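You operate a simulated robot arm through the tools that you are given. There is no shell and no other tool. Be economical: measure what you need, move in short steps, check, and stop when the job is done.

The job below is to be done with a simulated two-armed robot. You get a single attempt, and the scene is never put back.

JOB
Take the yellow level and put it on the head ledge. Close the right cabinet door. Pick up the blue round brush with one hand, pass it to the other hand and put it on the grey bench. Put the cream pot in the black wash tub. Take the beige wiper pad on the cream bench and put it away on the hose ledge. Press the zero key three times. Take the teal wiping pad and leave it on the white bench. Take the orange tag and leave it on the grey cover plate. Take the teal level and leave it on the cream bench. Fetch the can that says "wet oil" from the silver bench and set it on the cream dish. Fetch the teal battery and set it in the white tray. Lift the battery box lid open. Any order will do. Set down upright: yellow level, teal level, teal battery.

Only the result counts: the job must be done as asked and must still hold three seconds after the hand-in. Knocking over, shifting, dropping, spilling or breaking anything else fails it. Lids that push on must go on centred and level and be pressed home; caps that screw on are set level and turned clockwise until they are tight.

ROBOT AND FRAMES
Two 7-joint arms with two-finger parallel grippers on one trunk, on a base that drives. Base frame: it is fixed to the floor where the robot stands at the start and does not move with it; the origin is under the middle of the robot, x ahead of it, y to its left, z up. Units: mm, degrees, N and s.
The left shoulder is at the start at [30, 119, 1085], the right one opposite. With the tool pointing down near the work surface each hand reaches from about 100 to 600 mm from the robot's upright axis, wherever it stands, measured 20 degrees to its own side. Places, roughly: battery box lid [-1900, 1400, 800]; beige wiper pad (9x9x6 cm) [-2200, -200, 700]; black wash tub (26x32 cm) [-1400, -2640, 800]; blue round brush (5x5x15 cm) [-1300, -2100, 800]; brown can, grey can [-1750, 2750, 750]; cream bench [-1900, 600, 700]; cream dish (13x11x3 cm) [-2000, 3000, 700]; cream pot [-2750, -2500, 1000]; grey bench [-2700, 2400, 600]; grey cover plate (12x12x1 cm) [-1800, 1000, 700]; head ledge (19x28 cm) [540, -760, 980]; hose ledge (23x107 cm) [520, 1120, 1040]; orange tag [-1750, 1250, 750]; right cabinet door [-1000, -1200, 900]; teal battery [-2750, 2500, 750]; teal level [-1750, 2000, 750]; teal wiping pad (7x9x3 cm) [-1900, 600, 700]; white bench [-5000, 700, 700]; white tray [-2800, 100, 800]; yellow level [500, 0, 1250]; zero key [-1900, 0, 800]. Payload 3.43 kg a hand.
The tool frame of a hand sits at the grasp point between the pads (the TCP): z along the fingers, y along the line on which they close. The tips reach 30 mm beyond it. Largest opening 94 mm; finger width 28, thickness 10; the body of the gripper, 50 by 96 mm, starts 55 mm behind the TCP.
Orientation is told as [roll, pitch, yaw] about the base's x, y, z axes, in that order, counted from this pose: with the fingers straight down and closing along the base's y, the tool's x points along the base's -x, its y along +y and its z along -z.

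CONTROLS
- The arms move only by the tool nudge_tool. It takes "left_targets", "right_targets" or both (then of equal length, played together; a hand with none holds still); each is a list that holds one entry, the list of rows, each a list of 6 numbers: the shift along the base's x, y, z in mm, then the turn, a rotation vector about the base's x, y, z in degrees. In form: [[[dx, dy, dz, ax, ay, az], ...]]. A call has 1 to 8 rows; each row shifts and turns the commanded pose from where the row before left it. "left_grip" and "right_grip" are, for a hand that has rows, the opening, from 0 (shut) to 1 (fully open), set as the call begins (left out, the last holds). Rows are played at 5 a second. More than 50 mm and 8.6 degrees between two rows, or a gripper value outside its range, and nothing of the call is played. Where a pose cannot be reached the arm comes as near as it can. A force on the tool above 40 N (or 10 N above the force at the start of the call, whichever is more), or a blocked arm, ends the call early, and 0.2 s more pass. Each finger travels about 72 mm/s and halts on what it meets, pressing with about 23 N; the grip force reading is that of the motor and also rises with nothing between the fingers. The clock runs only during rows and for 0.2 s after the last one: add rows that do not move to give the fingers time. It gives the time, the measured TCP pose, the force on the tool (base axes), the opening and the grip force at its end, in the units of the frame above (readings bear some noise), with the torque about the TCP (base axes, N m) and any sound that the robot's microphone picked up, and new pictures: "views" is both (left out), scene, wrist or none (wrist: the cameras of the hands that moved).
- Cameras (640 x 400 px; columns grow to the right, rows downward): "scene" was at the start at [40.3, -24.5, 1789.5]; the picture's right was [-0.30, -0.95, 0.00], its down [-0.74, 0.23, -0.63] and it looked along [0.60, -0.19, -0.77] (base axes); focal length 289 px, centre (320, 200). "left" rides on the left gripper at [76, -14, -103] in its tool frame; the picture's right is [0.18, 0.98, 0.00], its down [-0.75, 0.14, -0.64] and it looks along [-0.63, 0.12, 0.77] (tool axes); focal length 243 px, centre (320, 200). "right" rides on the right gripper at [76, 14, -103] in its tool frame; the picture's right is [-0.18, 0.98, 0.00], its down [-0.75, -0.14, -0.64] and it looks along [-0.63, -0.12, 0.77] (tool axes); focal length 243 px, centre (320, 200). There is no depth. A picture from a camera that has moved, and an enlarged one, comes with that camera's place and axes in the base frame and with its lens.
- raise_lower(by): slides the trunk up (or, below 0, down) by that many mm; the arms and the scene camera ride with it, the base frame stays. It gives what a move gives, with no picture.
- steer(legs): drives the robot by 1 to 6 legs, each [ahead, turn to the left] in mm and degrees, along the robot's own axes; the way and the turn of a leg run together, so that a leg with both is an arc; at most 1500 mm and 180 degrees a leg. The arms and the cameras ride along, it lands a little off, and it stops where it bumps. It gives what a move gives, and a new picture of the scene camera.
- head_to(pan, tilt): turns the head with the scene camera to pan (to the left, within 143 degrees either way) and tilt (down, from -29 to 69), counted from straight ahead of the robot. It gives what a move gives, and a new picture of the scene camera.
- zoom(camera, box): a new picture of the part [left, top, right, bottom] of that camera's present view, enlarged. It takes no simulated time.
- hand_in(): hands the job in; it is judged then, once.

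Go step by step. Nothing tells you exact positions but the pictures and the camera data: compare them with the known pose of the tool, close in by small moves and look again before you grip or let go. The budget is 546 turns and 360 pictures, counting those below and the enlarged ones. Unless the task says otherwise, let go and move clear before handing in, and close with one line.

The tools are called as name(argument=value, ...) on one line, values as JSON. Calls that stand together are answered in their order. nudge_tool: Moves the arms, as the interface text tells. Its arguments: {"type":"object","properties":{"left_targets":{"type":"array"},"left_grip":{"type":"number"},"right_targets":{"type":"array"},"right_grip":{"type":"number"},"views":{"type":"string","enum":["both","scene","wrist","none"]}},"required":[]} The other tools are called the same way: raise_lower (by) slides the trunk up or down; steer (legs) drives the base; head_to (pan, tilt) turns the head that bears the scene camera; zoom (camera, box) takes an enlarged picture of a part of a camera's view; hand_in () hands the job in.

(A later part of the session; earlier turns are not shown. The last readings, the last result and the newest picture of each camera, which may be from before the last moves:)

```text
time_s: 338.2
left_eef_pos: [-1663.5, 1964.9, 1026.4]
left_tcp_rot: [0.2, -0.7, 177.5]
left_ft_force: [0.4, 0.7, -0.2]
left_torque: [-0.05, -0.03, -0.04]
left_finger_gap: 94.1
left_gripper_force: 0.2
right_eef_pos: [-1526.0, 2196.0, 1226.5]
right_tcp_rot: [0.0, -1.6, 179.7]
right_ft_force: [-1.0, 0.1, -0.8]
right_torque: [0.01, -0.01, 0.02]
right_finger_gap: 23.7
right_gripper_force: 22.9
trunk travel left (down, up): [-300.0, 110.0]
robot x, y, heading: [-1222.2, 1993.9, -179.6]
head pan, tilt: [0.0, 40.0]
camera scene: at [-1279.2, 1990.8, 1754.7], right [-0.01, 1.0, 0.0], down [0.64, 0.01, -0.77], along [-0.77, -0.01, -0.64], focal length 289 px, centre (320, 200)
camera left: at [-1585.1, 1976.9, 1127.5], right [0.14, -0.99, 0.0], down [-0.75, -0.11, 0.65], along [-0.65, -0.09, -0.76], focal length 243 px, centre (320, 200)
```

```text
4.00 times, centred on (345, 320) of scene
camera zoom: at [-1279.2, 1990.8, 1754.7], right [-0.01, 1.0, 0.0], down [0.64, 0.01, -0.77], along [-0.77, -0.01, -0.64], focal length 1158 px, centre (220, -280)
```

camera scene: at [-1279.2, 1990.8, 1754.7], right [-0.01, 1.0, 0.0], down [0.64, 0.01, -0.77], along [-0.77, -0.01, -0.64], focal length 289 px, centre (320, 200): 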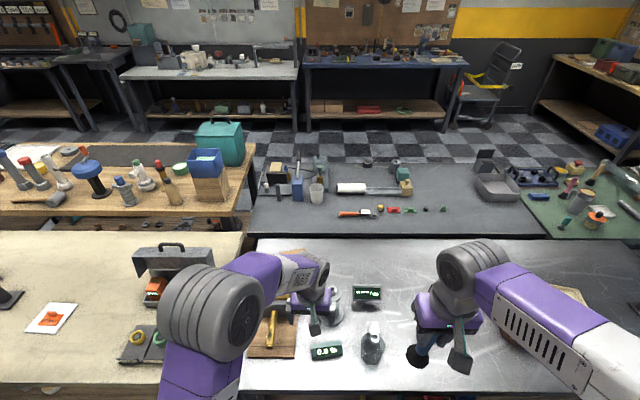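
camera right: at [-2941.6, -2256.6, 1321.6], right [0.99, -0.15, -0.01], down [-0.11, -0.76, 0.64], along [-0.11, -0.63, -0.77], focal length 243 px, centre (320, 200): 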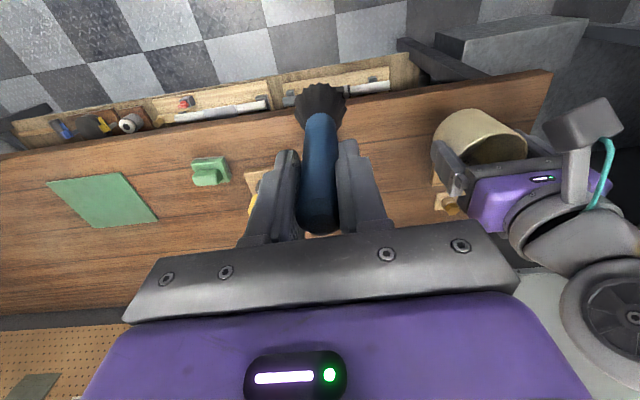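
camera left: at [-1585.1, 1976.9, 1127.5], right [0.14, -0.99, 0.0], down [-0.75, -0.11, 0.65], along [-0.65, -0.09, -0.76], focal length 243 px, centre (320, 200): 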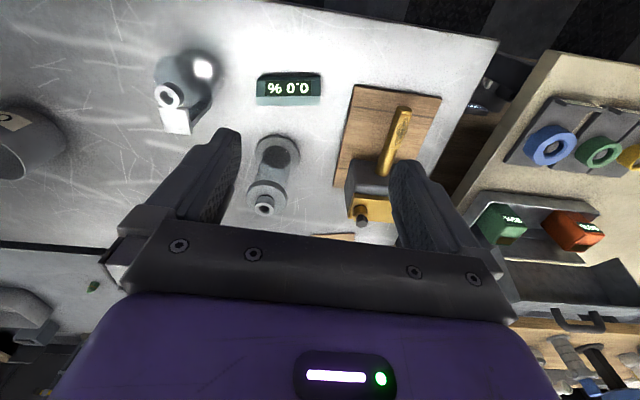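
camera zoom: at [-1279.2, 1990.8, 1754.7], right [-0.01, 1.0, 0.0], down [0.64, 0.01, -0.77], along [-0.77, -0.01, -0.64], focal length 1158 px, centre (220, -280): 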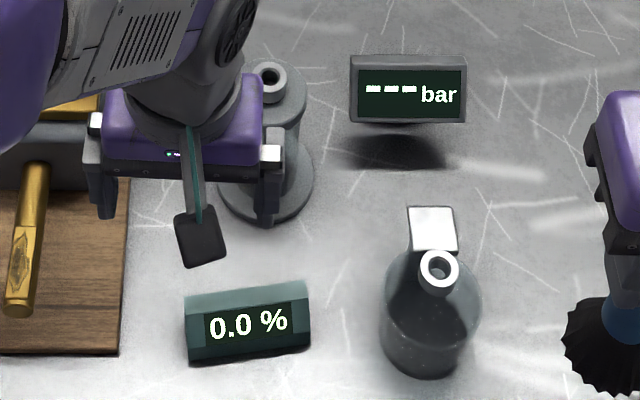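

I move the left hand above the level for a second view.

nudge_tool(left_targets=[[[-10, 14, -40, 0, 0, 0], [-10, 14, -40, 0, 0, 1], [-10, 13, -40, 0, 0, 1]]], views="none")

zoom(camera="left", box=[220, 40, 420, 180])

```text
time_s: 339.0
left_eef_pos: [-1695.5, 2005.5, 903.4]
left_tcp_rot: [0.2, -0.7, 179.5]
left_ft_force: [0.6, -0.5, 0.1]
left_torque: [-0.01, -0.02, -0.03]
left_finger_gap: 94.1
left_gripper_force: 0.1
right_eef_pos: [-1527.1, 2196.7, 1225.9]
right_tcp_rot: [0.0, -1.5, 179.6]
right_ft_force: [-0.3, 1.1, 0.1]
right_torque: [0.03, -0.01, 0.01]
right_finger_gap: 23.5
right_gripper_force: 22.8
trunk travel left (down, up): [-300.0, 110.0]
robot x, y, heading: [-1220.2, 1994.0, -179.5]
head pan, tilt: [0.0, 40.0]
```

```text
2.86 times, centred on (320, 110) of left
camera zoom: at [-1617.5, 2020.1, 1005.5], right [0.17, -0.98, 0.0], down [-0.75, -0.13, 0.65], along [-0.64, -0.11, -0.76], focal length 693 px, centre (320, 457)
```

zoom: 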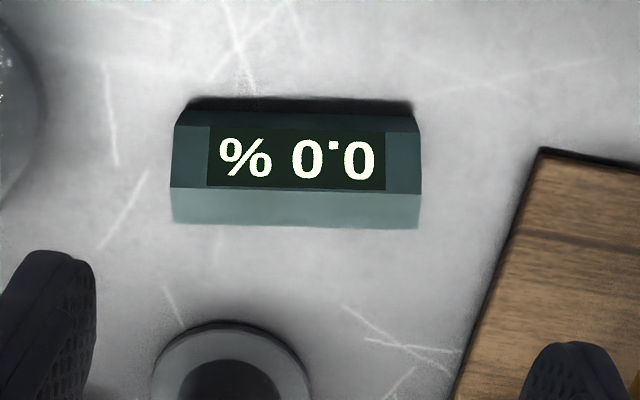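

The teal level is a 103 mm wide wedge, about 38 mm deep, top z≈719, centre near (-1716, 2010), turned ~8°. I turn the hand to grip it front-to-back, with a narrower opening.

nudge_tool(left_targets=[[[0, 0, 0, 0, 0, -8.5], [0, 0, 0, 0, 0, -8.5], [0, 0, 0, 0, 0, -8.5], [0, 0, 0, 0, 0, -8.5], [0, 0, 0, 0, 0, -8.5], [0, 0, 0, 0, 0, -8.5], [0, 0, 0, 0, 0, -8.5], [0, 0, 0, 0, 0, -8.5]]], left_grip=0.65, views="none")

nudge_tool(left_targets=[[[-10, 2, -30, 0, 0, -8.2], [-10, 3, -40, 0, 0, -5]]], views="wrist")

```text
time_s: 340.8
left_eef_pos: [-1692.7, 2005.3, 906.4]
left_tcp_rot: [0.3, -0.7, 111.2]
left_ft_force: [0.2, 0.0, 0.4]
left_torque: [0.02, -0.01, 0.05]
left_finger_gap: 61.1
left_gripper_force: 0.0
right_eef_pos: [-1525.8, 2195.7, 1226.0]
right_tcp_rot: [0.0, -1.6, 179.6]
right_ft_force: [0.4, -0.1, -0.6]
right_torque: [0.04, -0.04, -0.01]
right_finger_gap: 23.4
right_gripper_force: 22.5
trunk travel left (down, up): [-300.0, 110.0]
robot x, y, heading: [-1218.4, 1991.3, -179.4]
head pan, tilt: [0.0, 40.0]
```

```text
time_s: 341.4
left_eef_pos: [-1714.2, 2012.8, 836.4]
left_tcp_rot: [0.2, -0.7, 98.2]
left_ft_force: [-0.1, 0.3, -0.5]
left_torque: [0.04, -0.04, 0.01]
left_finger_gap: 61.0
left_gripper_force: 0.0
right_eef_pos: [-1526.9, 2195.5, 1226.0]
right_tcp_rot: [-0.1, -1.5, 179.6]
right_ft_force: [-0.7, 0.3, -1.6]
right_torque: [0.03, 0.01, 0.03]
right_finger_gap: 23.6
right_gripper_force: 22.6
trunk travel left (down, up): [-300.0, 110.0]
robot x, y, heading: [-1224.2, 1987.7, -179.2]
head pan, tilt: [0.0, 40.0]
camera left: at [-1689.1, 1937.4, 937.1], right [-0.95, -0.32, 0.0], down [-0.24, 0.72, 0.65], along [-0.21, 0.62, -0.76], focal length 243 px, centre (320, 200)
```

left: 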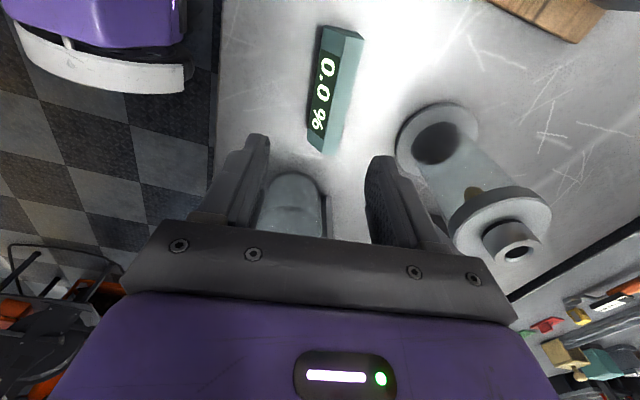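

nudge_tool(left_targets=[[[-6, -5, -40, 0, 0, 1], [0, 0, -40, 0, 0, 0], [0, 0, -20, 0, 0, 0]]], views="wrist")

```text
time_s: 342.2
left_eef_pos: [-1718.8, 2007.2, 735.0]
left_tcp_rot: [0.2, -0.8, 99.3]
left_ft_force: [-0.3, 0.0, -0.2]
left_torque: [-0.01, 0.04, -0.03]
left_finger_gap: 61.3
left_gripper_force: 0.0
right_eef_pos: [-1526.7, 2194.9, 1225.9]
right_tcp_rot: [0.0, -1.5, 179.6]
right_ft_force: [0.5, 0.6, -0.8]
right_torque: [-0.02, -0.05, 0.0]
right_finger_gap: 23.9
right_gripper_force: 23.2
trunk travel left (down, up): [-300.0, 110.0]
robot x, y, heading: [-1223.8, 1991.0, -179.3]
head pan, tilt: [0.0, 40.0]
camera left: at [-1692.6, 1932.9, 836.2], right [-0.94, -0.34, 0.0], down [-0.26, 0.71, 0.65], along [-0.22, 0.61, -0.76], focal length 243 px, centre (320, 200)
```

left: 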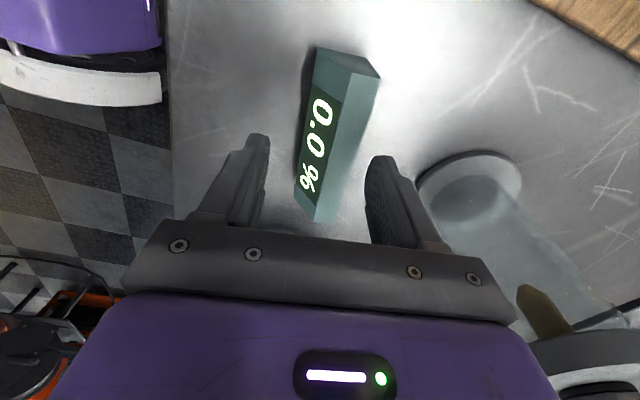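

nudge_tool(left_targets=[[[0, 0, -12, 0, 0, 2], [0, 0, -10, 0, 0, 0]]], views="wrist")

```text
time_s: 342.8
left_eef_pos: [-1719.3, 2006.8, 713.5]
left_tcp_rot: [0.2, -0.8, 101.2]
left_ft_force: [0.4, 0.1, 0.4]
left_torque: [-0.02, 0.04, 0.04]
left_finger_gap: 61.1
left_gripper_force: 0.0
right_eef_pos: [-1526.9, 2195.2, 1227.5]
right_tcp_rot: [0.0, -1.4, 179.7]
right_ft_force: [0.5, -0.1, -0.6]
right_torque: [-0.01, -0.03, -0.01]
right_finger_gap: 23.4
right_gripper_force: 23.3
trunk travel left (down, up): [-300.0, 110.0]
robot x, y, heading: [-1223.3, 1994.9, -179.4]
head pan, tilt: [0.0, 40.0]
camera left: at [-1689.8, 1933.8, 814.2], right [-0.93, -0.37, 0.0], down [-0.28, 0.7, 0.65], along [-0.24, 0.61, -0.76], focal length 243 px, centre (320, 200)
```

left: 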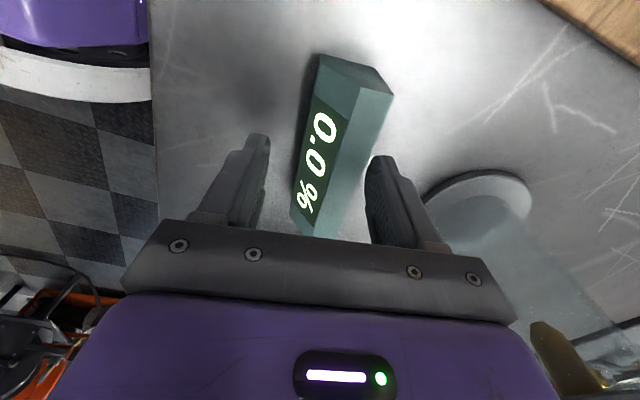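

Aligned (the camera itself is twisted ~10°). I go down a little more and grip.

nudge_tool(left_targets=[[[-1, 0, -5, 0, 0, 0], [0, 0, -5, 0, 0, 0]]], views="none")

nudge_tool(left_targets=[[[0, 0, 0, 0, 0, 0], [0, 0, 0, 0, 0, 0], [0, 0, 0, 0, 0, 0]]], left_grip=0, views="wrist")

```text
time_s: 343.4
left_eef_pos: [-1720.2, 2005.1, 702.9]
left_tcp_rot: [0.3, -0.8, 101.2]
left_ft_force: [0.3, -0.3, 0.4]
left_torque: [0.0, -0.01, 0.0]
left_finger_gap: 60.9
left_gripper_force: 0.1
right_eef_pos: [-1526.1, 2195.3, 1226.5]
right_tcp_rot: [-0.1, -1.5, 179.6]
right_ft_force: [-0.7, -0.9, -0.6]
right_torque: [-0.02, -0.02, -0.04]
right_finger_gap: 23.6
right_gripper_force: 23.0
trunk travel left (down, up): [-300.0, 110.0]
robot x, y, heading: [-1220.9, 1986.8, -179.3]
head pan, tilt: [0.0, 40.0]
```

```text
time_s: 344.2
left_eef_pos: [-1720.5, 2005.9, 704.2]
left_tcp_rot: [0.2, -0.8, 101.2]
left_ft_force: [0.7, 0.9, 1.5]
left_torque: [-0.12, -0.09, 0.05]
left_finger_gap: 33.7
left_gripper_force: 22.8
right_eef_pos: [-1525.0, 2195.7, 1226.9]
right_tcp_rot: [0.0, -1.5, 179.6]
right_ft_force: [0.2, 0.1, -0.4]
right_torque: [0.02, -0.03, -0.01]
right_finger_gap: 23.9
right_gripper_force: 23.1
trunk travel left (down, up): [-300.0, 110.0]
robot x, y, heading: [-1221.5, 1992.8, -179.4]
head pan, tilt: [0.0, 40.0]
camera left: at [-1690.9, 1933.3, 805.1], right [-0.93, -0.37, 0.0], down [-0.28, 0.7, 0.65], along [-0.24, 0.61, -0.76], focal length 243 px, centre (320, 200)
```

left: 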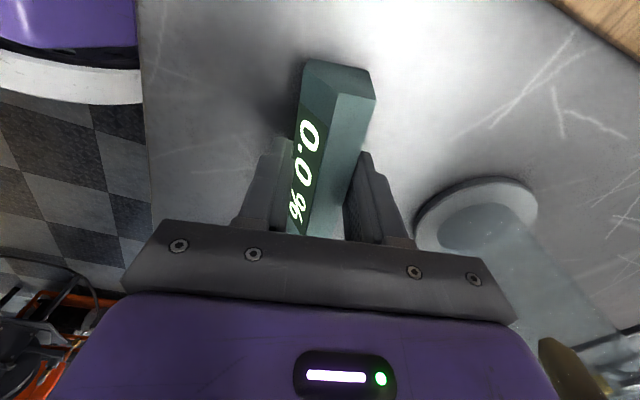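

Gripped. I lift and check it comes along upright.

nudge_tool(left_targets=[[[0, 0, 20, 0, 0, 0], [0, 0, 40, 0, 0, 0], [0, 0, 40, 0, 0, 0], [0, 0, 45, 0, 0, 0], [0, 0, 45, 0, 0, 0]]])

```text
time_s: 345.4
left_eef_pos: [-1719.8, 2005.0, 896.3]
left_tcp_rot: [0.1, -0.8, 101.2]
left_ft_force: [-0.6, -0.3, -1.0]
left_torque: [-0.02, 0.01, -0.03]
left_finger_gap: 33.7
left_gripper_force: 23.0
right_eef_pos: [-1525.8, 2194.6, 1226.7]
right_tcp_rot: [0.0, -1.4, 179.7]
right_ft_force: [0.5, 0.6, -1.1]
right_torque: [0.01, 0.02, 0.01]
right_finger_gap: 23.6
right_gripper_force: 23.4
trunk travel left (down, up): [-300.0, 110.0]
robot x, y, heading: [-1221.3, 1994.3, -179.2]
head pan, tilt: [0.0, 40.0]
camera scene: at [-1278.6, 1989.6, 1754.7], right [-0.01, 1.0, 0.0], down [0.64, 0.01, -0.77], along [-0.77, -0.01, -0.64], focal length 289 px, centre (320, 200)
camera left: at [-1689.7, 1932.2, 996.8], right [-0.93, -0.37, 0.0], down [-0.28, 0.7, 0.65], along [-0.24, 0.61, -0.76], focal length 243 px, centre (320, 200)
```

scene: 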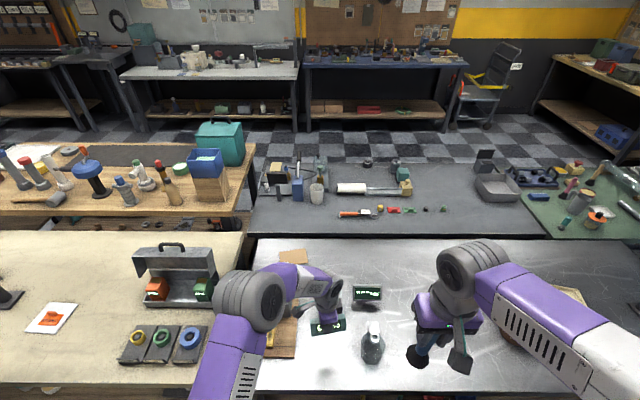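
left: 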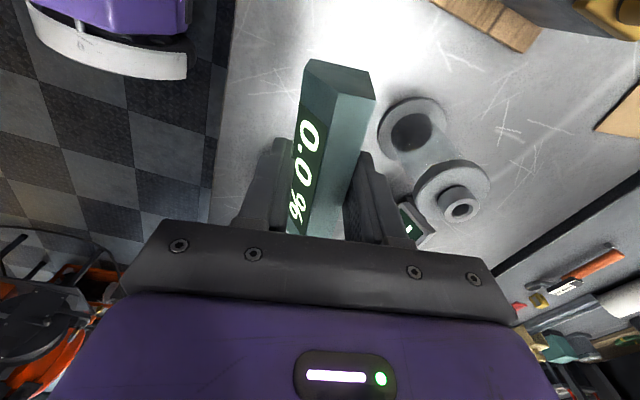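

The level is held upright. I retract it and drive back south to the cream bench.

nudge_tool(left_targets=[[[40, -10, 20, 0, 0, 0], [40, -10, 20, 0, 0, 0], [40, -10, 20, 0, 0, 0]]], views="none")

steer(legs=[[0, 89], [800, 0], [0, -90]])

```text
time_s: 346.2
left_eef_pos: [-1600.3, 1975.1, 955.4]
left_tcp_rot: [0.3, -0.7, 101.1]
left_ft_force: [0.6, -0.1, -0.7]
left_torque: [0.01, -0.01, -0.04]
left_finger_gap: 33.2
left_gripper_force: 22.8
right_eef_pos: [-1525.0, 2194.8, 1226.9]
right_tcp_rot: [0.1, -1.6, 179.6]
right_ft_force: [0.1, -0.7, -1.0]
right_torque: [0.0, 0.0, 0.01]
right_finger_gap: 23.8
right_gripper_force: 22.6
trunk travel left (down, up): [-300.0, 110.0]
robot x, y, heading: [-1220.6, 1991.6, -179.1]
head pan, tilt: [0.0, 40.0]
```

```text
time_s: 358.1
left_eef_pos: [-1613.6, 1172.9, 954.1]
left_tcp_rot: [0.2, -0.7, 101.3]
left_ft_force: [-0.2, -0.2, -0.7]
left_torque: [-0.03, 0.02, -0.04]
left_finger_gap: 33.3
left_gripper_force: 23.6
right_eef_pos: [-1537.1, 1391.2, 1226.3]
right_tcp_rot: [-0.1, -1.5, 179.6]
right_ft_force: [0.3, 1.0, -1.4]
right_torque: [-0.04, 0.01, 0.02]
right_finger_gap: 24.1
right_gripper_force: 23.2
trunk travel left (down, up): [-300.0, 110.0]
robot x, y, heading: [-1227.7, 1190.1, -179.4]
head pan, tilt: [0.0, 40.0]
camera scene: at [-1290.7, 1185.9, 1754.7], right [-0.01, 1.0, 0.0], down [0.64, 0.01, -0.77], along [-0.77, -0.01, -0.64], focal length 289 px, centre (320, 200)
```

scene: 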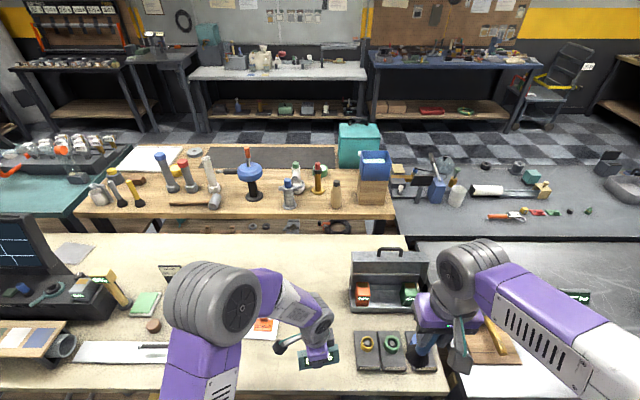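

I carry the level over a free spot at about (-1720, 1150) and lower it.

nudge_tool(left_targets=[[[-27, -6, -40, 0, 0, 0], [-27, -6, -40, 0, 0, 0], [-27, -6, -40, 0, 0, 0], [-26, -6, -40, 0, 0, 0]]])

```text
time_s: 359.1
left_eef_pos: [-1720.0, 1146.9, 794.0]
left_tcp_rot: [0.2, -0.8, 101.3]
left_ft_force: [-0.6, 0.6, -0.3]
left_torque: [0.03, -0.03, -0.01]
left_finger_gap: 33.4
left_gripper_force: 22.9
right_eef_pos: [-1538.7, 1391.5, 1225.5]
right_tcp_rot: [-0.2, -1.6, 179.6]
right_ft_force: [0.5, 0.5, -0.2]
right_torque: [0.02, -0.03, 0.01]
right_finger_gap: 23.7
right_gripper_force: 23.7
trunk travel left (down, up): [-300.0, 110.0]
robot x, y, heading: [-1234.8, 1186.5, -179.3]
head pan, tilt: [0.0, 40.0]
camera scene: at [-1292.0, 1185.4, 1754.6], right [-0.01, 1.0, 0.0], down [0.64, 0.01, -0.77], along [-0.77, -0.01, -0.64], focal length 289 px, centre (320, 200)
camera left: at [-1690.0, 1075.2, 894.9], right [-0.93, -0.37, 0.0], down [-0.28, 0.7, 0.65], along [-0.24, 0.61, -0.76], focal length 243 px, centre (320, 200)
```

scene: 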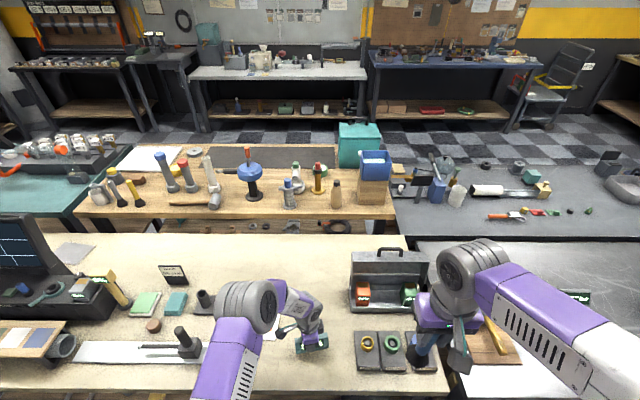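
left: 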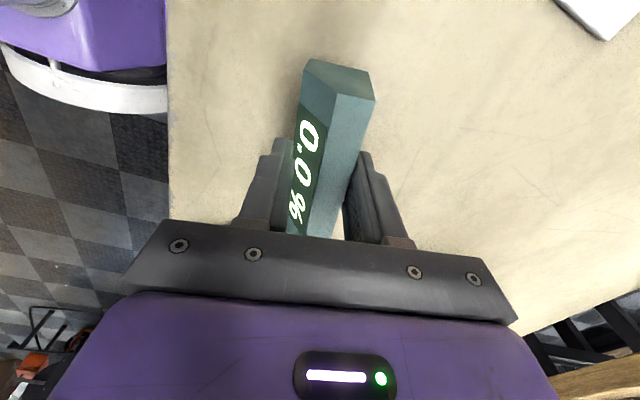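

Clear bench beneath. I lower in steps.

nudge_tool(left_targets=[[[0, 0, -20, 0, 0, 0], [0, 0, -15, 0, 0, 0], [0, 0, -10, 0, 0, 0]]], views="none")

nudge_tool(left_targets=[[[0, 0, -5, 0, 0, 0], [0, 0, -5, 0, 0, 0]]], views="none")

nudge_tool(left_targets=[[[0, 0, -4, 0, 0, 0], [0, 0, -3, 0, 0, 0]]], views="none")

```text
time_s: 359.9
left_eef_pos: [-1719.1, 1149.0, 754.0]
left_tcp_rot: [0.5, -0.9, 101.2]
left_ft_force: [4.8, -1.6, 24.5]
left_torque: [0.11, -0.68, -0.09]
left_finger_gap: 34.2
left_gripper_force: 23.1
right_eef_pos: [-1535.4, 1390.9, 1228.1]
right_tcp_rot: [0.0, -1.7, 179.6]
right_ft_force: [0.1, 0.3, -0.2]
right_torque: [0.02, -0.02, 0.0]
right_finger_gap: 23.6
right_gripper_force: 22.6
trunk travel left (down, up): [-300.0, 110.0]
robot x, y, heading: [-1228.9, 1191.9, -179.1]
head pan, tilt: [0.0, 40.0]
```

```text
time_s: 360.4
left_eef_pos: [-1720.7, 1147.8, 741.4]
left_tcp_rot: [0.5, -0.9, 101.1]
left_ft_force: [-4.5, 0.6, 24.9]
left_torque: [0.08, -0.28, 0.1]
left_finger_gap: 35.5
left_gripper_force: 23.1
right_eef_pos: [-1536.7, 1391.2, 1225.1]
right_tcp_rot: [-0.1, -1.6, 179.6]
right_ft_force: [0.0, -0.4, -0.4]
right_torque: [-0.01, -0.04, -0.01]
right_finger_gap: 23.8
right_gripper_force: 22.9
trunk travel left (down, up): [-300.0, 110.0]
robot x, y, heading: [-1236.0, 1187.8, -179.4]
head pan, tilt: [0.0, 40.0]
```

```text
time_s: 361.1
left_eef_pos: [-1719.4, 1148.5, 732.4]
left_tcp_rot: [0.4, -0.7, 101.2]
left_ft_force: [-2.3, 0.4, 24.9]
left_torque: [0.12, -0.42, 0.03]
left_finger_gap: 36.3
left_gripper_force: 23.4
right_eef_pos: [-1536.2, 1390.2, 1226.6]
right_tcp_rot: [-0.1, -1.6, 179.6]
right_ft_force: [0.1, -0.7, -0.5]
right_torque: [-0.03, -0.01, -0.01]
right_finger_gap: 23.6
right_gripper_force: 23.3
trunk travel left (down, up): [-300.0, 110.0]
robot x, y, heading: [-1235.4, 1187.0, -179.3]
head pan, tilt: [0.0, 40.0]
```

It stands on the bench (the fingers slid down a bit). I release, wait and rise.

nudge_tool(left_targets=[[[0, 0, 3, 0, 0, 0], [0, 0, 0, 0, 0, 0], [0, 0, 0, 0, 0, 0]]], left_grip=0.7, views="wrist")

nudge_tool(left_targets=[[[0, 0, 20, 0, 0, 0], [0, 0, 40, 0, 0, 0], [0, 0, 40, 0, 0, 0], [20, 0, 40, 0, 0, 0], [30, -20, 30, 0, 0, 0]]])

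```text
time_s: 361.9
left_eef_pos: [-1717.9, 1147.7, 734.1]
left_tcp_rot: [0.2, -0.8, 101.2]
left_ft_force: [0.8, 0.4, 0.0]
left_torque: [-0.03, -0.03, -0.02]
left_finger_gap: 65.8
left_gripper_force: 0.1
right_eef_pos: [-1536.6, 1391.2, 1226.8]
right_tcp_rot: [0.0, -1.5, 179.6]
right_ft_force: [-0.6, -0.3, -0.6]
right_torque: [-0.01, -0.01, 0.0]
right_finger_gap: 23.8
right_gripper_force: 23.0
trunk travel left (down, up): [-300.0, 110.0]
robot x, y, heading: [-1228.0, 1185.4, -179.2]
head pan, tilt: [0.0, 40.0]
camera left: at [-1690.2, 1075.4, 835.0], right [-0.93, -0.37, 0.0], down [-0.28, 0.7, 0.65], along [-0.24, 0.61, -0.76], focal length 243 px, centre (320, 200)
```

left: 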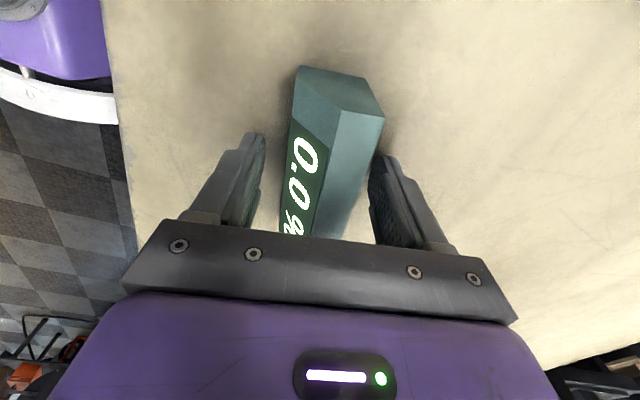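

```text
time_s: 363.1
left_eef_pos: [-1667.8, 1128.6, 906.1]
left_tcp_rot: [0.2, -0.8, 101.1]
left_ft_force: [0.7, -0.5, -0.4]
left_torque: [0.01, 0.02, 0.03]
left_finger_gap: 65.9
left_gripper_force: 0.2
right_eef_pos: [-1537.0, 1390.0, 1227.5]
right_tcp_rot: [-0.2, -1.6, 179.7]
right_ft_force: [0.2, 0.2, -1.1]
right_torque: [0.02, 0.02, -0.01]
right_finger_gap: 23.6
right_gripper_force: 22.8
trunk travel left (down, up): [-300.0, 110.0]
robot x, y, heading: [-1230.1, 1190.4, -179.2]
head pan, tilt: [0.0, 40.0]
camera scene: at [-1289.3, 1184.7, 1754.8], right [-0.01, 1.0, 0.0], down [0.64, 0.01, -0.77], along [-0.77, -0.01, -0.64], focal length 289 px, centre (320, 200)
camera left: at [-1638.9, 1056.3, 1007.0], right [-0.93, -0.37, 0.0], down [-0.28, 0.7, 0.65], along [-0.24, 0.61, -0.76], focal length 243 px, centre (320, 200)
```

scene: 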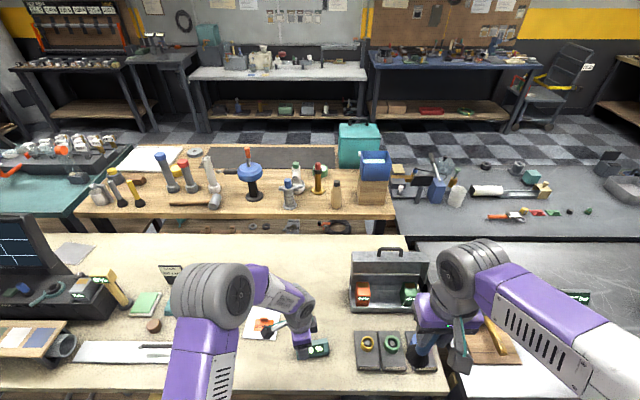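
left: 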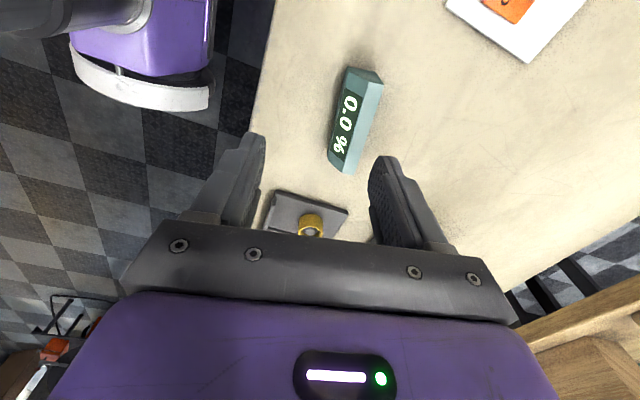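

The level stands upright on the cream bench. Now to the cans at the north end of the silver bench; I straighten the left hand on the way.

nudge_tool(left_targets=[[[10, -10, 10, 0, 0, 8.5], [10, -10, 10, 0, 0, 8.5], [10, -10, 10, 0, 0, 8.5], [10, -10, 10, 0, 0, 8.5], [10, -10, 10, 0, 0, 8.5], [10, -10, 0, 0, 0, 8.5], [10, 0, 0, 0, 0, 8.5], [0, 0, 0, 0, 0, 8.5]]], left_grip=1, views="none")

nudge_tool(left_targets=[[[0, 0, 0, 0, 0, 8.5]]], views="none")

steer(legs=[[0, -91], [1400, 0], [200, 0], [0, 90]])

```text
time_s: 364.9
left_eef_pos: [-1599.8, 1069.4, 954.2]
left_tcp_rot: [0.2, -0.8, 169.4]
left_ft_force: [0.4, 0.2, 0.1]
left_torque: [-0.01, -0.02, -0.01]
left_finger_gap: 94.2
left_gripper_force: 0.0
right_eef_pos: [-1537.3, 1390.9, 1226.3]
right_tcp_rot: [0.1, -1.5, 179.6]
right_ft_force: [-0.4, 0.3, -0.3]
right_torque: [0.0, 0.0, 0.0]
right_finger_gap: 23.7
right_gripper_force: 23.0
trunk travel left (down, up): [-300.0, 110.0]
robot x, y, heading: [-1234.1, 1190.6, -179.5]
head pan, tilt: [0.0, 40.0]
```

```text
time_s: 365.2
left_eef_pos: [-1598.5, 1068.4, 954.2]
left_tcp_rot: [0.2, -0.7, 177.8]
left_ft_force: [0.0, -0.3, -0.1]
left_torque: [0.01, 0.0, 0.03]
left_finger_gap: 94.1
left_gripper_force: 0.1
right_eef_pos: [-1538.5, 1391.2, 1227.1]
right_tcp_rot: [0.0, -1.5, 179.7]
right_ft_force: [-0.2, -0.4, -1.5]
right_torque: [-0.03, -0.01, -0.02]
right_finger_gap: 23.7
right_gripper_force: 23.0
trunk travel left (down, up): [-300.0, 110.0]
robot x, y, heading: [-1232.7, 1188.3, -179.3]
head pan, tilt: [0.0, 40.0]
```

```text
time_s: 381.2
left_eef_pos: [-1587.9, 2698.1, 954.1]
left_tcp_rot: [0.3, -0.8, 176.0]
left_ft_force: [-1.1, -0.5, 0.0]
left_torque: [0.01, -0.01, -0.07]
left_finger_gap: 93.9
left_gripper_force: 0.0
right_eef_pos: [-1516.5, 3017.8, 1227.5]
right_tcp_rot: [-0.1, -1.5, 177.8]
right_ft_force: [0.4, 0.0, -0.9]
right_torque: [0.0, 0.02, 0.02]
right_finger_gap: 23.9
right_gripper_force: 23.5
trunk travel left (down, up): [-300.0, 110.0]
robot x, y, heading: [-1216.8, 2805.8, 179.0]
head pan, tilt: [0.0, 40.0]
camera scene: at [-1276.0, 2805.0, 1754.7], right [0.02, 1.0, 0.0], down [0.64, -0.01, -0.77], along [-0.77, 0.01, -0.64], focal length 289 px, centre (320, 200)
```

scene: 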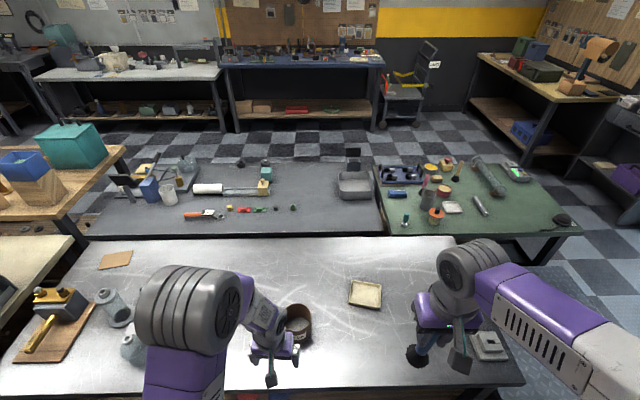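

The cream dish is at about (-1966, 3008); a brown can is beside the left hand. I draw the left hand back and zoom in on the cans.

nudge_tool(left_targets=[[[40, -40, 0, 0, 0, 0], [40, -30, 0, 0, 0, 0], [30, -20, 0, 0, 0, 0]]], views="none")

zoom(camera="scene", box=[210, 230, 400, 390])

```text
refused: row 1 steps farther than a row can; nothing moved
```

```text
2.50 times, centred on (305, 310) of scene
camera zoom: at [-1276.0, 2805.0, 1754.7], right [0.02, 1.0, 0.0], down [0.64, -0.01, -0.77], along [-0.77, 0.01, -0.64], focal length 724 px, centre (358, -75)
```

zoom: 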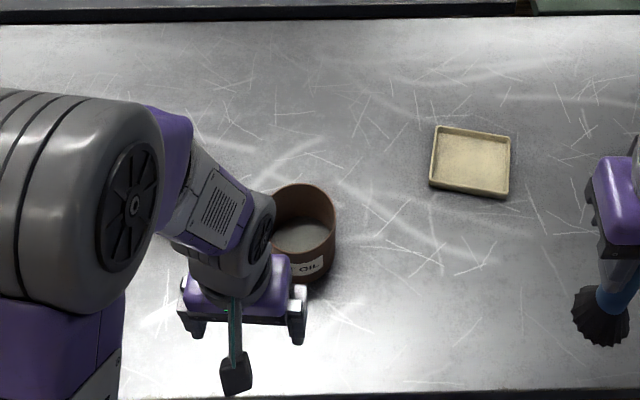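

nudge_tool(left_targets=[[[35, -35, 0, 0, 0, 0], [35, -35, 0, 0, 0, 0], [35, -35, 0, 0, 0, 0], [35, -35, 0, 0, 0, 0]]], views="wrist")

zoom(camera="scene", box=[180, 250, 340, 380])

```text
time_s: 382.2
left_eef_pos: [-1483.6, 2546.5, 949.8]
left_tcp_rot: [0.2, -0.7, 176.0]
left_ft_force: [0.7, 0.0, 0.0]
left_torque: [0.04, 0.02, 0.0]
left_finger_gap: 94.3
left_gripper_force: 0.1
left hand out of reach, approached as far as the arm can: row 3, 4
right_eef_pos: [-1516.0, 3016.3, 1228.0]
right_tcp_rot: [0.0, -1.5, 177.9]
right_ft_force: [0.5, -0.7, 0.2]
right_torque: [-0.01, 0.04, 0.02]
right_finger_gap: 23.7
right_gripper_force: 23.2
trunk travel left (down, up): [-300.0, 110.0]
robot x, y, heading: [-1220.7, 2808.5, 178.9]
head pan, tilt: [0.0, 40.0]
camera left: at [-1404.9, 2556.4, 1050.4], right [0.11, -0.99, 0.0], down [-0.75, -0.09, 0.65], along [-0.65, -0.07, -0.76], focal length 243 px, centre (320, 200)
```

left: 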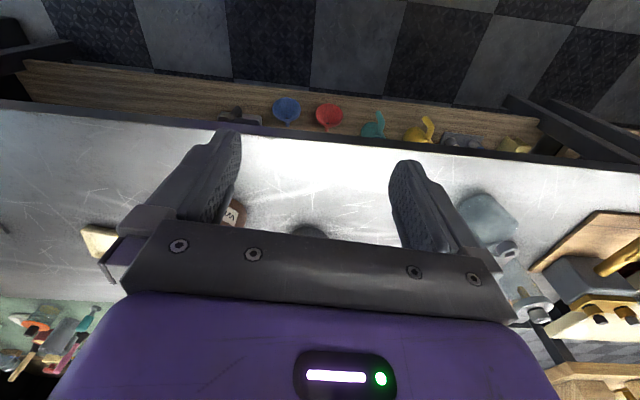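

```text
3.08 times, centred on (260, 315) of scene
camera zoom: at [-1275.4, 2803.0, 1754.7], right [0.02, 1.0, 0.0], down [0.64, -0.01, -0.77], along [-0.77, 0.01, -0.64], focal length 890 px, centre (505, -154)
```

zoom: 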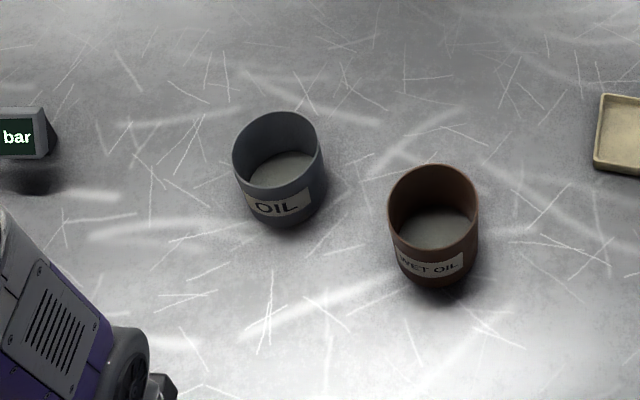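

The brown can reads "WET OIL". It's ~104 mm wide, so I'll grip its front wall. I reposition to y≈2990 so both can and dish are in the left hand's reach.

nudge_tool(left_targets=[[[0, 40, 10, 0, 0, 0], [0, 40, 20, 0, 0, 0], [0, 40, 20, 0, 0, 0]]], views="none")

steer(legs=[[0, -90], [185, 0], [0, 91], [120, 0]])

```text
time_s: 383.0
left_eef_pos: [-1500.0, 2668.8, 999.1]
left_tcp_rot: [0.2, -0.8, 176.0]
left_ft_force: [-1.5, 0.3, -0.8]
left_torque: [-0.03, 0.01, 0.01]
left_finger_gap: 94.2
left_gripper_force: 0.0
left hand out of reach, approached as far as the arm can: row 1, 2
right_eef_pos: [-1517.4, 3019.3, 1226.2]
right_tcp_rot: [0.0, -1.5, 177.9]
right_ft_force: [0.5, 1.3, -0.5]
right_torque: [-0.03, 0.02, 0.03]
right_finger_gap: 23.6
right_gripper_force: 22.9
trunk travel left (down, up): [-300.0, 110.0]
robot x, y, heading: [-1215.1, 2807.6, 179.2]
head pan, tilt: [0.0, 40.0]
```

```text
time_s: 393.1
left_eef_pos: [-1612.1, 2841.2, 997.7]
left_tcp_rot: [0.2, -0.8, 178.1]
left_ft_force: [-0.8, -0.7, 1.1]
left_torque: [0.02, -0.02, 0.0]
left_finger_gap: 93.9
left_gripper_force: 0.2
right_eef_pos: [-1643.0, 3189.6, 1226.7]
right_tcp_rot: [0.0, -1.5, 180.0]
right_ft_force: [-0.5, -1.1, -0.6]
right_torque: [0.03, -0.03, 0.02]
right_finger_gap: 23.7
right_gripper_force: 22.5
trunk travel left (down, up): [-300.0, 110.0]
robot x, y, heading: [-1336.4, 2994.1, -178.8]
head pan, tilt: [0.0, 40.0]
camera scene: at [-1395.8, 2986.8, 1754.7], right [-0.02, 1.0, 0.0], down [0.64, 0.01, -0.77], along [-0.77, -0.01, -0.64], focal length 289 px, centre (320, 200)
```

scene: 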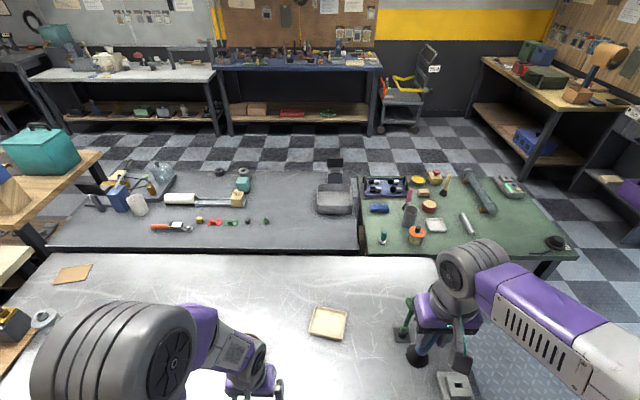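

I turn the left hand 90° while moving it toward the can's front wall.

nudge_tool(left_targets=[[[-8, -12, 0, 0, 0, -8.5], [-8, -12, 0, 0, 0, -8.5], [-8, -12, 0, 0, 0, -8.5], [-8, -12, 0, 0, 0, -8.5], [-8, -12, 0, 0, 0, -8.5], [-8, -12, 0, 0, 0, -8.5], [-8, -12, 0, 0, 0, -8.5], [-8, -12, 0, 0, 0, -8.5]]], left_grip=0.5, views="none")

nudge_tool(left_targets=[[[-20, -10, -30, 0, 0, -8.5], [-20, -10, -30, 0, 0, -8.5], [-10, 0, -20, 0, 0, -3.1]]], views="wrist")

```text
time_s: 394.9
left_eef_pos: [-1677.8, 2744.4, 998.4]
left_tcp_rot: [0.3, -0.7, 110.0]
left_ft_force: [-0.4, 0.6, 0.8]
left_torque: [0.0, -0.04, 0.0]
left_finger_gap: 47.1
left_gripper_force: 0.1
right_eef_pos: [-1643.7, 3190.4, 1226.3]
right_tcp_rot: [-0.1, -1.5, 180.0]
right_ft_force: [-0.9, 0.3, -1.5]
right_torque: [-0.03, 0.0, 0.0]
right_finger_gap: 23.8
right_gripper_force: 22.6
trunk travel left (down, up): [-300.0, 110.0]
robot x, y, heading: [-1338.3, 2993.1, -178.9]
head pan, tilt: [0.0, 40.0]
```

```text
time_s: 395.7
left_eef_pos: [-1728.9, 2725.3, 918.0]
left_tcp_rot: [0.2, -0.8, 89.7]
left_ft_force: [0.9, 0.1, -0.4]
left_torque: [-0.01, 0.0, -0.01]
left_finger_gap: 47.1
left_gripper_force: 0.1
right_eef_pos: [-1643.3, 3189.4, 1226.7]
right_tcp_rot: [0.0, -1.5, 179.9]
right_ft_force: [0.0, 0.4, -0.5]
right_torque: [0.03, -0.04, 0.03]
right_finger_gap: 23.7
right_gripper_force: 23.1
trunk travel left (down, up): [-300.0, 110.0]
robot x, y, heading: [-1337.5, 2987.7, -178.9]
head pan, tilt: [0.0, 40.0]
camera left: at [-1713.5, 2648.7, 1018.9], right [-0.98, -0.18, 0.0], down [-0.14, 0.75, 0.65], along [-0.12, 0.64, -0.76], focal length 243 px, centre (320, 200)
```

left: 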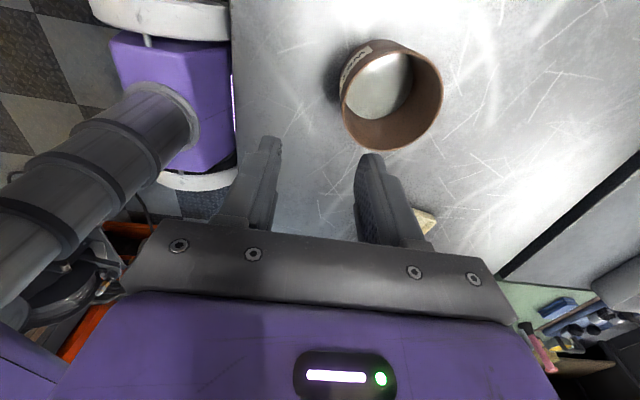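

Rim centre at (-1800, 2722), radius ~48, rim z≈762; the front wall is at x≈-1753. I place the hand above it.

nudge_tool(left_targets=[[[-12, -2, -40, 0, 0, 0], [-12, -1, -40, 0, 0, 0], [0, 0, -30, 0, 0, 0]]], views="wrist")

```text
time_s: 396.5
left_eef_pos: [-1753.2, 2723.2, 807.3]
left_tcp_rot: [0.2, -0.7, 89.9]
left_ft_force: [-0.4, 0.2, -0.4]
left_torque: [0.0, -0.02, 0.0]
left_finger_gap: 47.0
left_gripper_force: 0.1
right_eef_pos: [-1644.3, 3190.2, 1225.8]
right_tcp_rot: [-0.1, -1.5, 179.9]
right_ft_force: [0.0, -0.6, 0.0]
right_torque: [-0.02, 0.0, -0.03]
right_finger_gap: 23.6
right_gripper_force: 22.8
trunk travel left (down, up): [-300.0, 110.0]
robot x, y, heading: [-1336.0, 2988.2, -179.1]
head pan, tilt: [0.0, 40.0]
camera left: at [-1737.4, 2646.0, 908.3], right [-0.98, -0.18, 0.0], down [-0.14, 0.75, 0.65], along [-0.12, 0.64, -0.76], focal length 243 px, centre (320, 200)
```

left: 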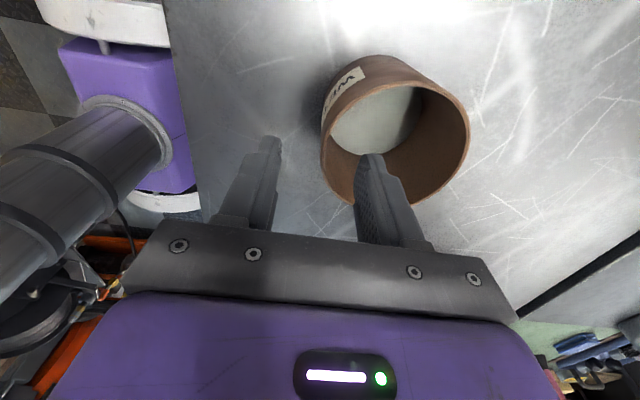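

The wall lies between the fingers. I descend so the tips reach ~33 mm below the rim and close.

nudge_tool(left_targets=[[[0, 1, -20, 0, 0, 0], [0, 0, -20, 0, 0, 0], [0, 0, -8, 0, 0, 0]]], views="none")

nudge_tool(left_targets=[[[0, 0, 0, 0, 0, 0], [0, 0, 0, 0, 0, 0], [0, 0, 0, 0, 0, 0], [0, 0, 0, 0, 0, 0]]], left_grip=0, views="wrist")

```text
time_s: 397.3
left_eef_pos: [-1751.4, 2722.9, 760.2]
left_tcp_rot: [0.2, -0.8, 90.0]
left_ft_force: [-0.8, -0.3, 0.2]
left_torque: [0.02, 0.01, 0.01]
left_finger_gap: 46.8
left_gripper_force: 0.0
right_eef_pos: [-1645.2, 3189.3, 1227.3]
right_tcp_rot: [0.0, -1.5, 180.1]
right_ft_force: [-1.0, -0.1, -1.2]
right_torque: [0.0, -0.01, 0.01]
right_finger_gap: 23.9
right_gripper_force: 23.1
trunk travel left (down, up): [-300.0, 110.0]
robot x, y, heading: [-1338.0, 2985.7, -178.7]
head pan, tilt: [0.0, 40.0]
```

```text
time_s: 398.3
left_eef_pos: [-1752.2, 2724.6, 761.0]
left_tcp_rot: [0.3, -0.8, 89.9]
left_ft_force: [-1.6, 0.8, 2.4]
left_torque: [0.09, 0.59, -0.11]
left_finger_gap: 8.4
left_gripper_force: 23.1
right_eef_pos: [-1643.3, 3190.1, 1226.8]
right_tcp_rot: [-0.1, -1.5, 180.0]
right_ft_force: [-0.6, 0.6, -0.3]
right_torque: [-0.01, -0.01, 0.03]
right_finger_gap: 23.7
right_gripper_force: 23.1
trunk travel left (down, up): [-300.0, 110.0]
robot x, y, heading: [-1339.2, 2989.7, -178.7]
head pan, tilt: [0.0, 40.0]
camera left: at [-1737.3, 2647.8, 861.6], right [-0.98, -0.18, 0.0], down [-0.14, 0.75, 0.65], along [-0.12, 0.64, -0.76], focal length 243 px, centre (320, 200)
```

left: 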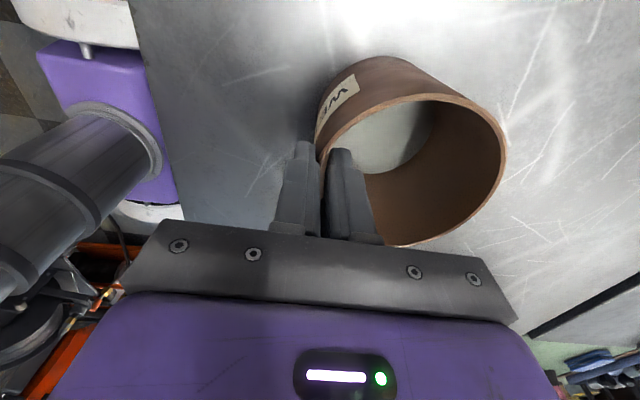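

Wall gripped (8 mm). I lift slowly and check that it hangs level.

nudge_tool(left_targets=[[[0, 0, 10, 0, 0, 0], [0, 0, 15, 0, 0, 0], [0, 0, 20, 0, 0, 0]]], views="wrist")

```text
time_s: 399.1
left_eef_pos: [-1749.0, 2723.7, 804.4]
left_tcp_rot: [0.2, -0.7, 90.0]
left_ft_force: [-0.3, 0.3, -4.1]
left_torque: [-0.02, -0.15, 0.01]
left_finger_gap: 8.5
left_gripper_force: 23.1
right_eef_pos: [-1642.2, 3189.5, 1227.7]
right_tcp_rot: [0.0, -1.5, 180.0]
right_ft_force: [-0.3, -0.4, -1.0]
right_torque: [0.0, -0.02, 0.04]
right_finger_gap: 23.8
right_gripper_force: 23.1
trunk travel left (down, up): [-300.0, 110.0]
robot x, y, heading: [-1335.7, 2990.7, -178.9]
head pan, tilt: [0.0, 40.0]
camera left: at [-1735.1, 2646.4, 905.1], right [-0.98, -0.18, 0.0], down [-0.14, 0.75, 0.65], along [-0.12, 0.64, -0.76], focal length 243 px, centre (320, 200)
```

left: 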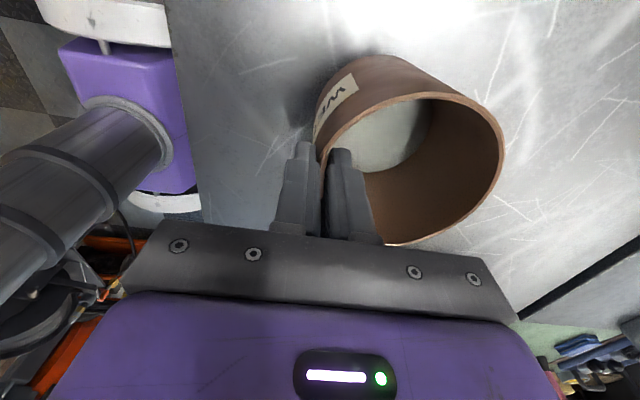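

Level and light. I raise it and carry it toward the dish.

nudge_tool(left_targets=[[[0, 0, 45, 0, 0, 0], [-15, 40, 0, 0, 0, 0], [-20, 40, 0, 0, 0, 0], [-20, 40, 0, 0, 0, 0], [-20, 40, 0, 0, 0, 0], [-20, 40, 0, 0, 0, 0], [-20, 40, 0, 0, 0, 0], [-20, 40, 0, 0, 0, 0]]])

```text
time_s: 400.9
left_eef_pos: [-1887.6, 3005.4, 848.6]
left_tcp_rot: [0.1, -0.7, 90.0]
left_ft_force: [-0.1, 0.7, -3.3]
left_torque: [-0.02, -0.14, -0.02]
left_finger_gap: 8.3
left_gripper_force: 23.0
right_eef_pos: [-1643.7, 3190.7, 1227.1]
right_tcp_rot: [0.0, -1.5, 180.0]
right_ft_force: [0.1, -0.1, -0.7]
right_torque: [0.0, -0.03, -0.02]
right_finger_gap: 23.7
right_gripper_force: 23.4
trunk travel left (down, up): [-300.0, 110.0]
robot x, y, heading: [-1334.9, 2988.0, -178.6]
head pan, tilt: [0.0, 40.0]
camera scene: at [-1396.1, 2988.1, 1754.7], right [-0.02, 1.0, 0.0], down [0.64, 0.01, -0.77], along [-0.77, -0.02, -0.64], focal length 289 px, centre (320, 200)
camera left: at [-1871.6, 2928.8, 950.4], right [-0.98, -0.18, 0.0], down [-0.14, 0.75, 0.65], along [-0.12, 0.64, -0.76], focal length 243 px, centre (320, 200)
```

scene: 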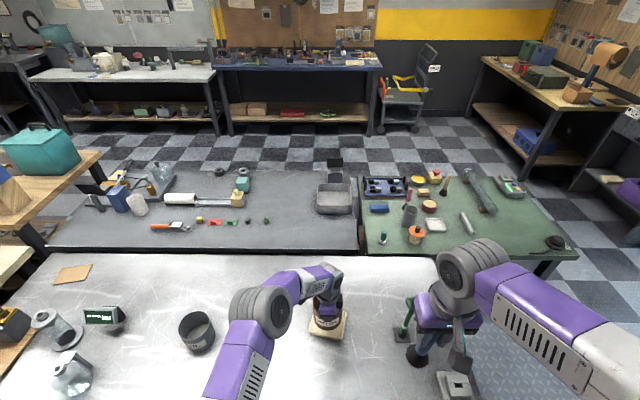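
left: 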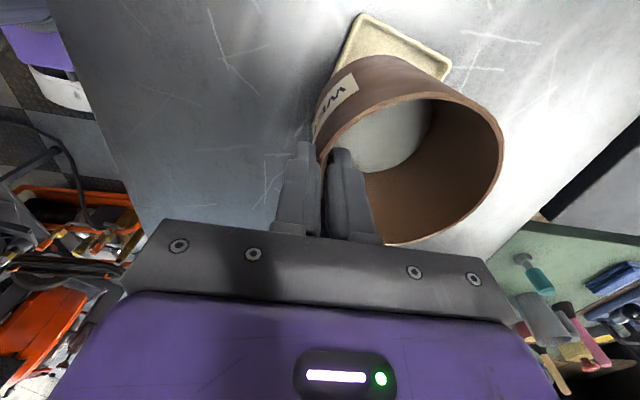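

zoom(camera="scene", box=[280, 270, 380, 350])

```text
5.00 times, centred on (330, 310) of scene
camera zoom: at [-1396.1, 2988.1, 1754.7], right [-0.02, 1.0, 0.0], down [0.64, 0.01, -0.77], along [-0.77, -0.02, -0.64], focal length 1447 px, centre (270, -350)
```

zoom: 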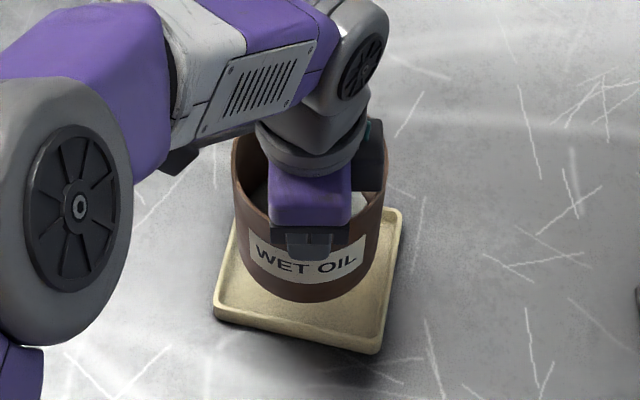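

The dish centre is about (-1950, 3006). I shift 14 mm further and lower toward it.

nudge_tool(left_targets=[[[-14, 2, -10, 0, 0, 0], [0, 0, -20, 0, 0, 0], [0, 0, -15, 0, 0, 0]]], views="wrist")

zoom(camera="scene", box=[280, 270, 380, 350])

```text
time_s: 401.7
left_eef_pos: [-1901.5, 3006.5, 803.9]
left_tcp_rot: [0.3, -0.8, 90.0]
left_ft_force: [0.5, 0.1, -3.4]
left_torque: [0.02, -0.14, 0.0]
left_finger_gap: 8.3
left_gripper_force: 23.0
right_eef_pos: [-1644.0, 3190.6, 1226.6]
right_tcp_rot: [-0.1, -1.5, 179.9]
right_ft_force: [0.1, 0.0, -1.1]
right_torque: [-0.01, -0.04, 0.05]
right_finger_gap: 23.5
right_gripper_force: 23.1
trunk travel left (down, up): [-300.0, 110.0]
robot x, y, heading: [-1339.4, 2990.0, -178.9]
head pan, tilt: [0.0, 40.0]
camera left: at [-1887.0, 2928.8, 905.3], right [-0.98, -0.18, 0.0], down [-0.14, 0.75, 0.65], along [-0.12, 0.64, -0.76], focal length 243 px, centre (320, 200)
```

left: 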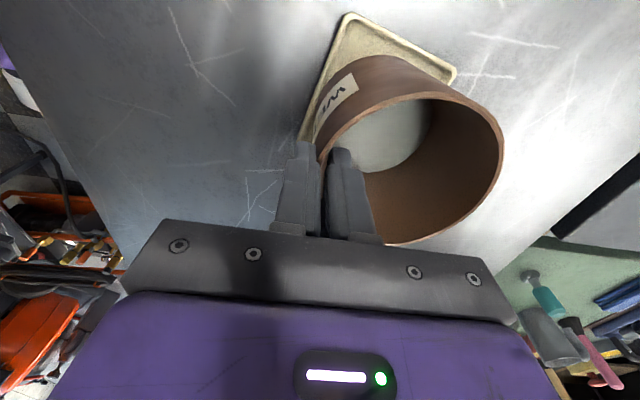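

```text
5.00 times, centred on (330, 310) of scene
camera zoom: at [-1396.1, 2987.0, 1754.7], right [-0.02, 1.0, 0.0], down [0.64, 0.01, -0.77], along [-0.77, -0.02, -0.64], focal length 1447 px, centre (270, -350)
```

zoom: 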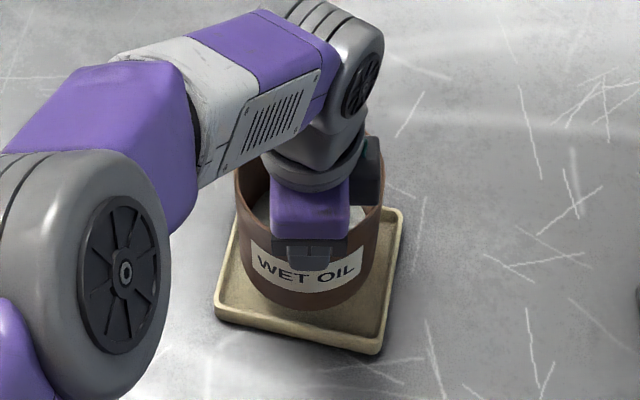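

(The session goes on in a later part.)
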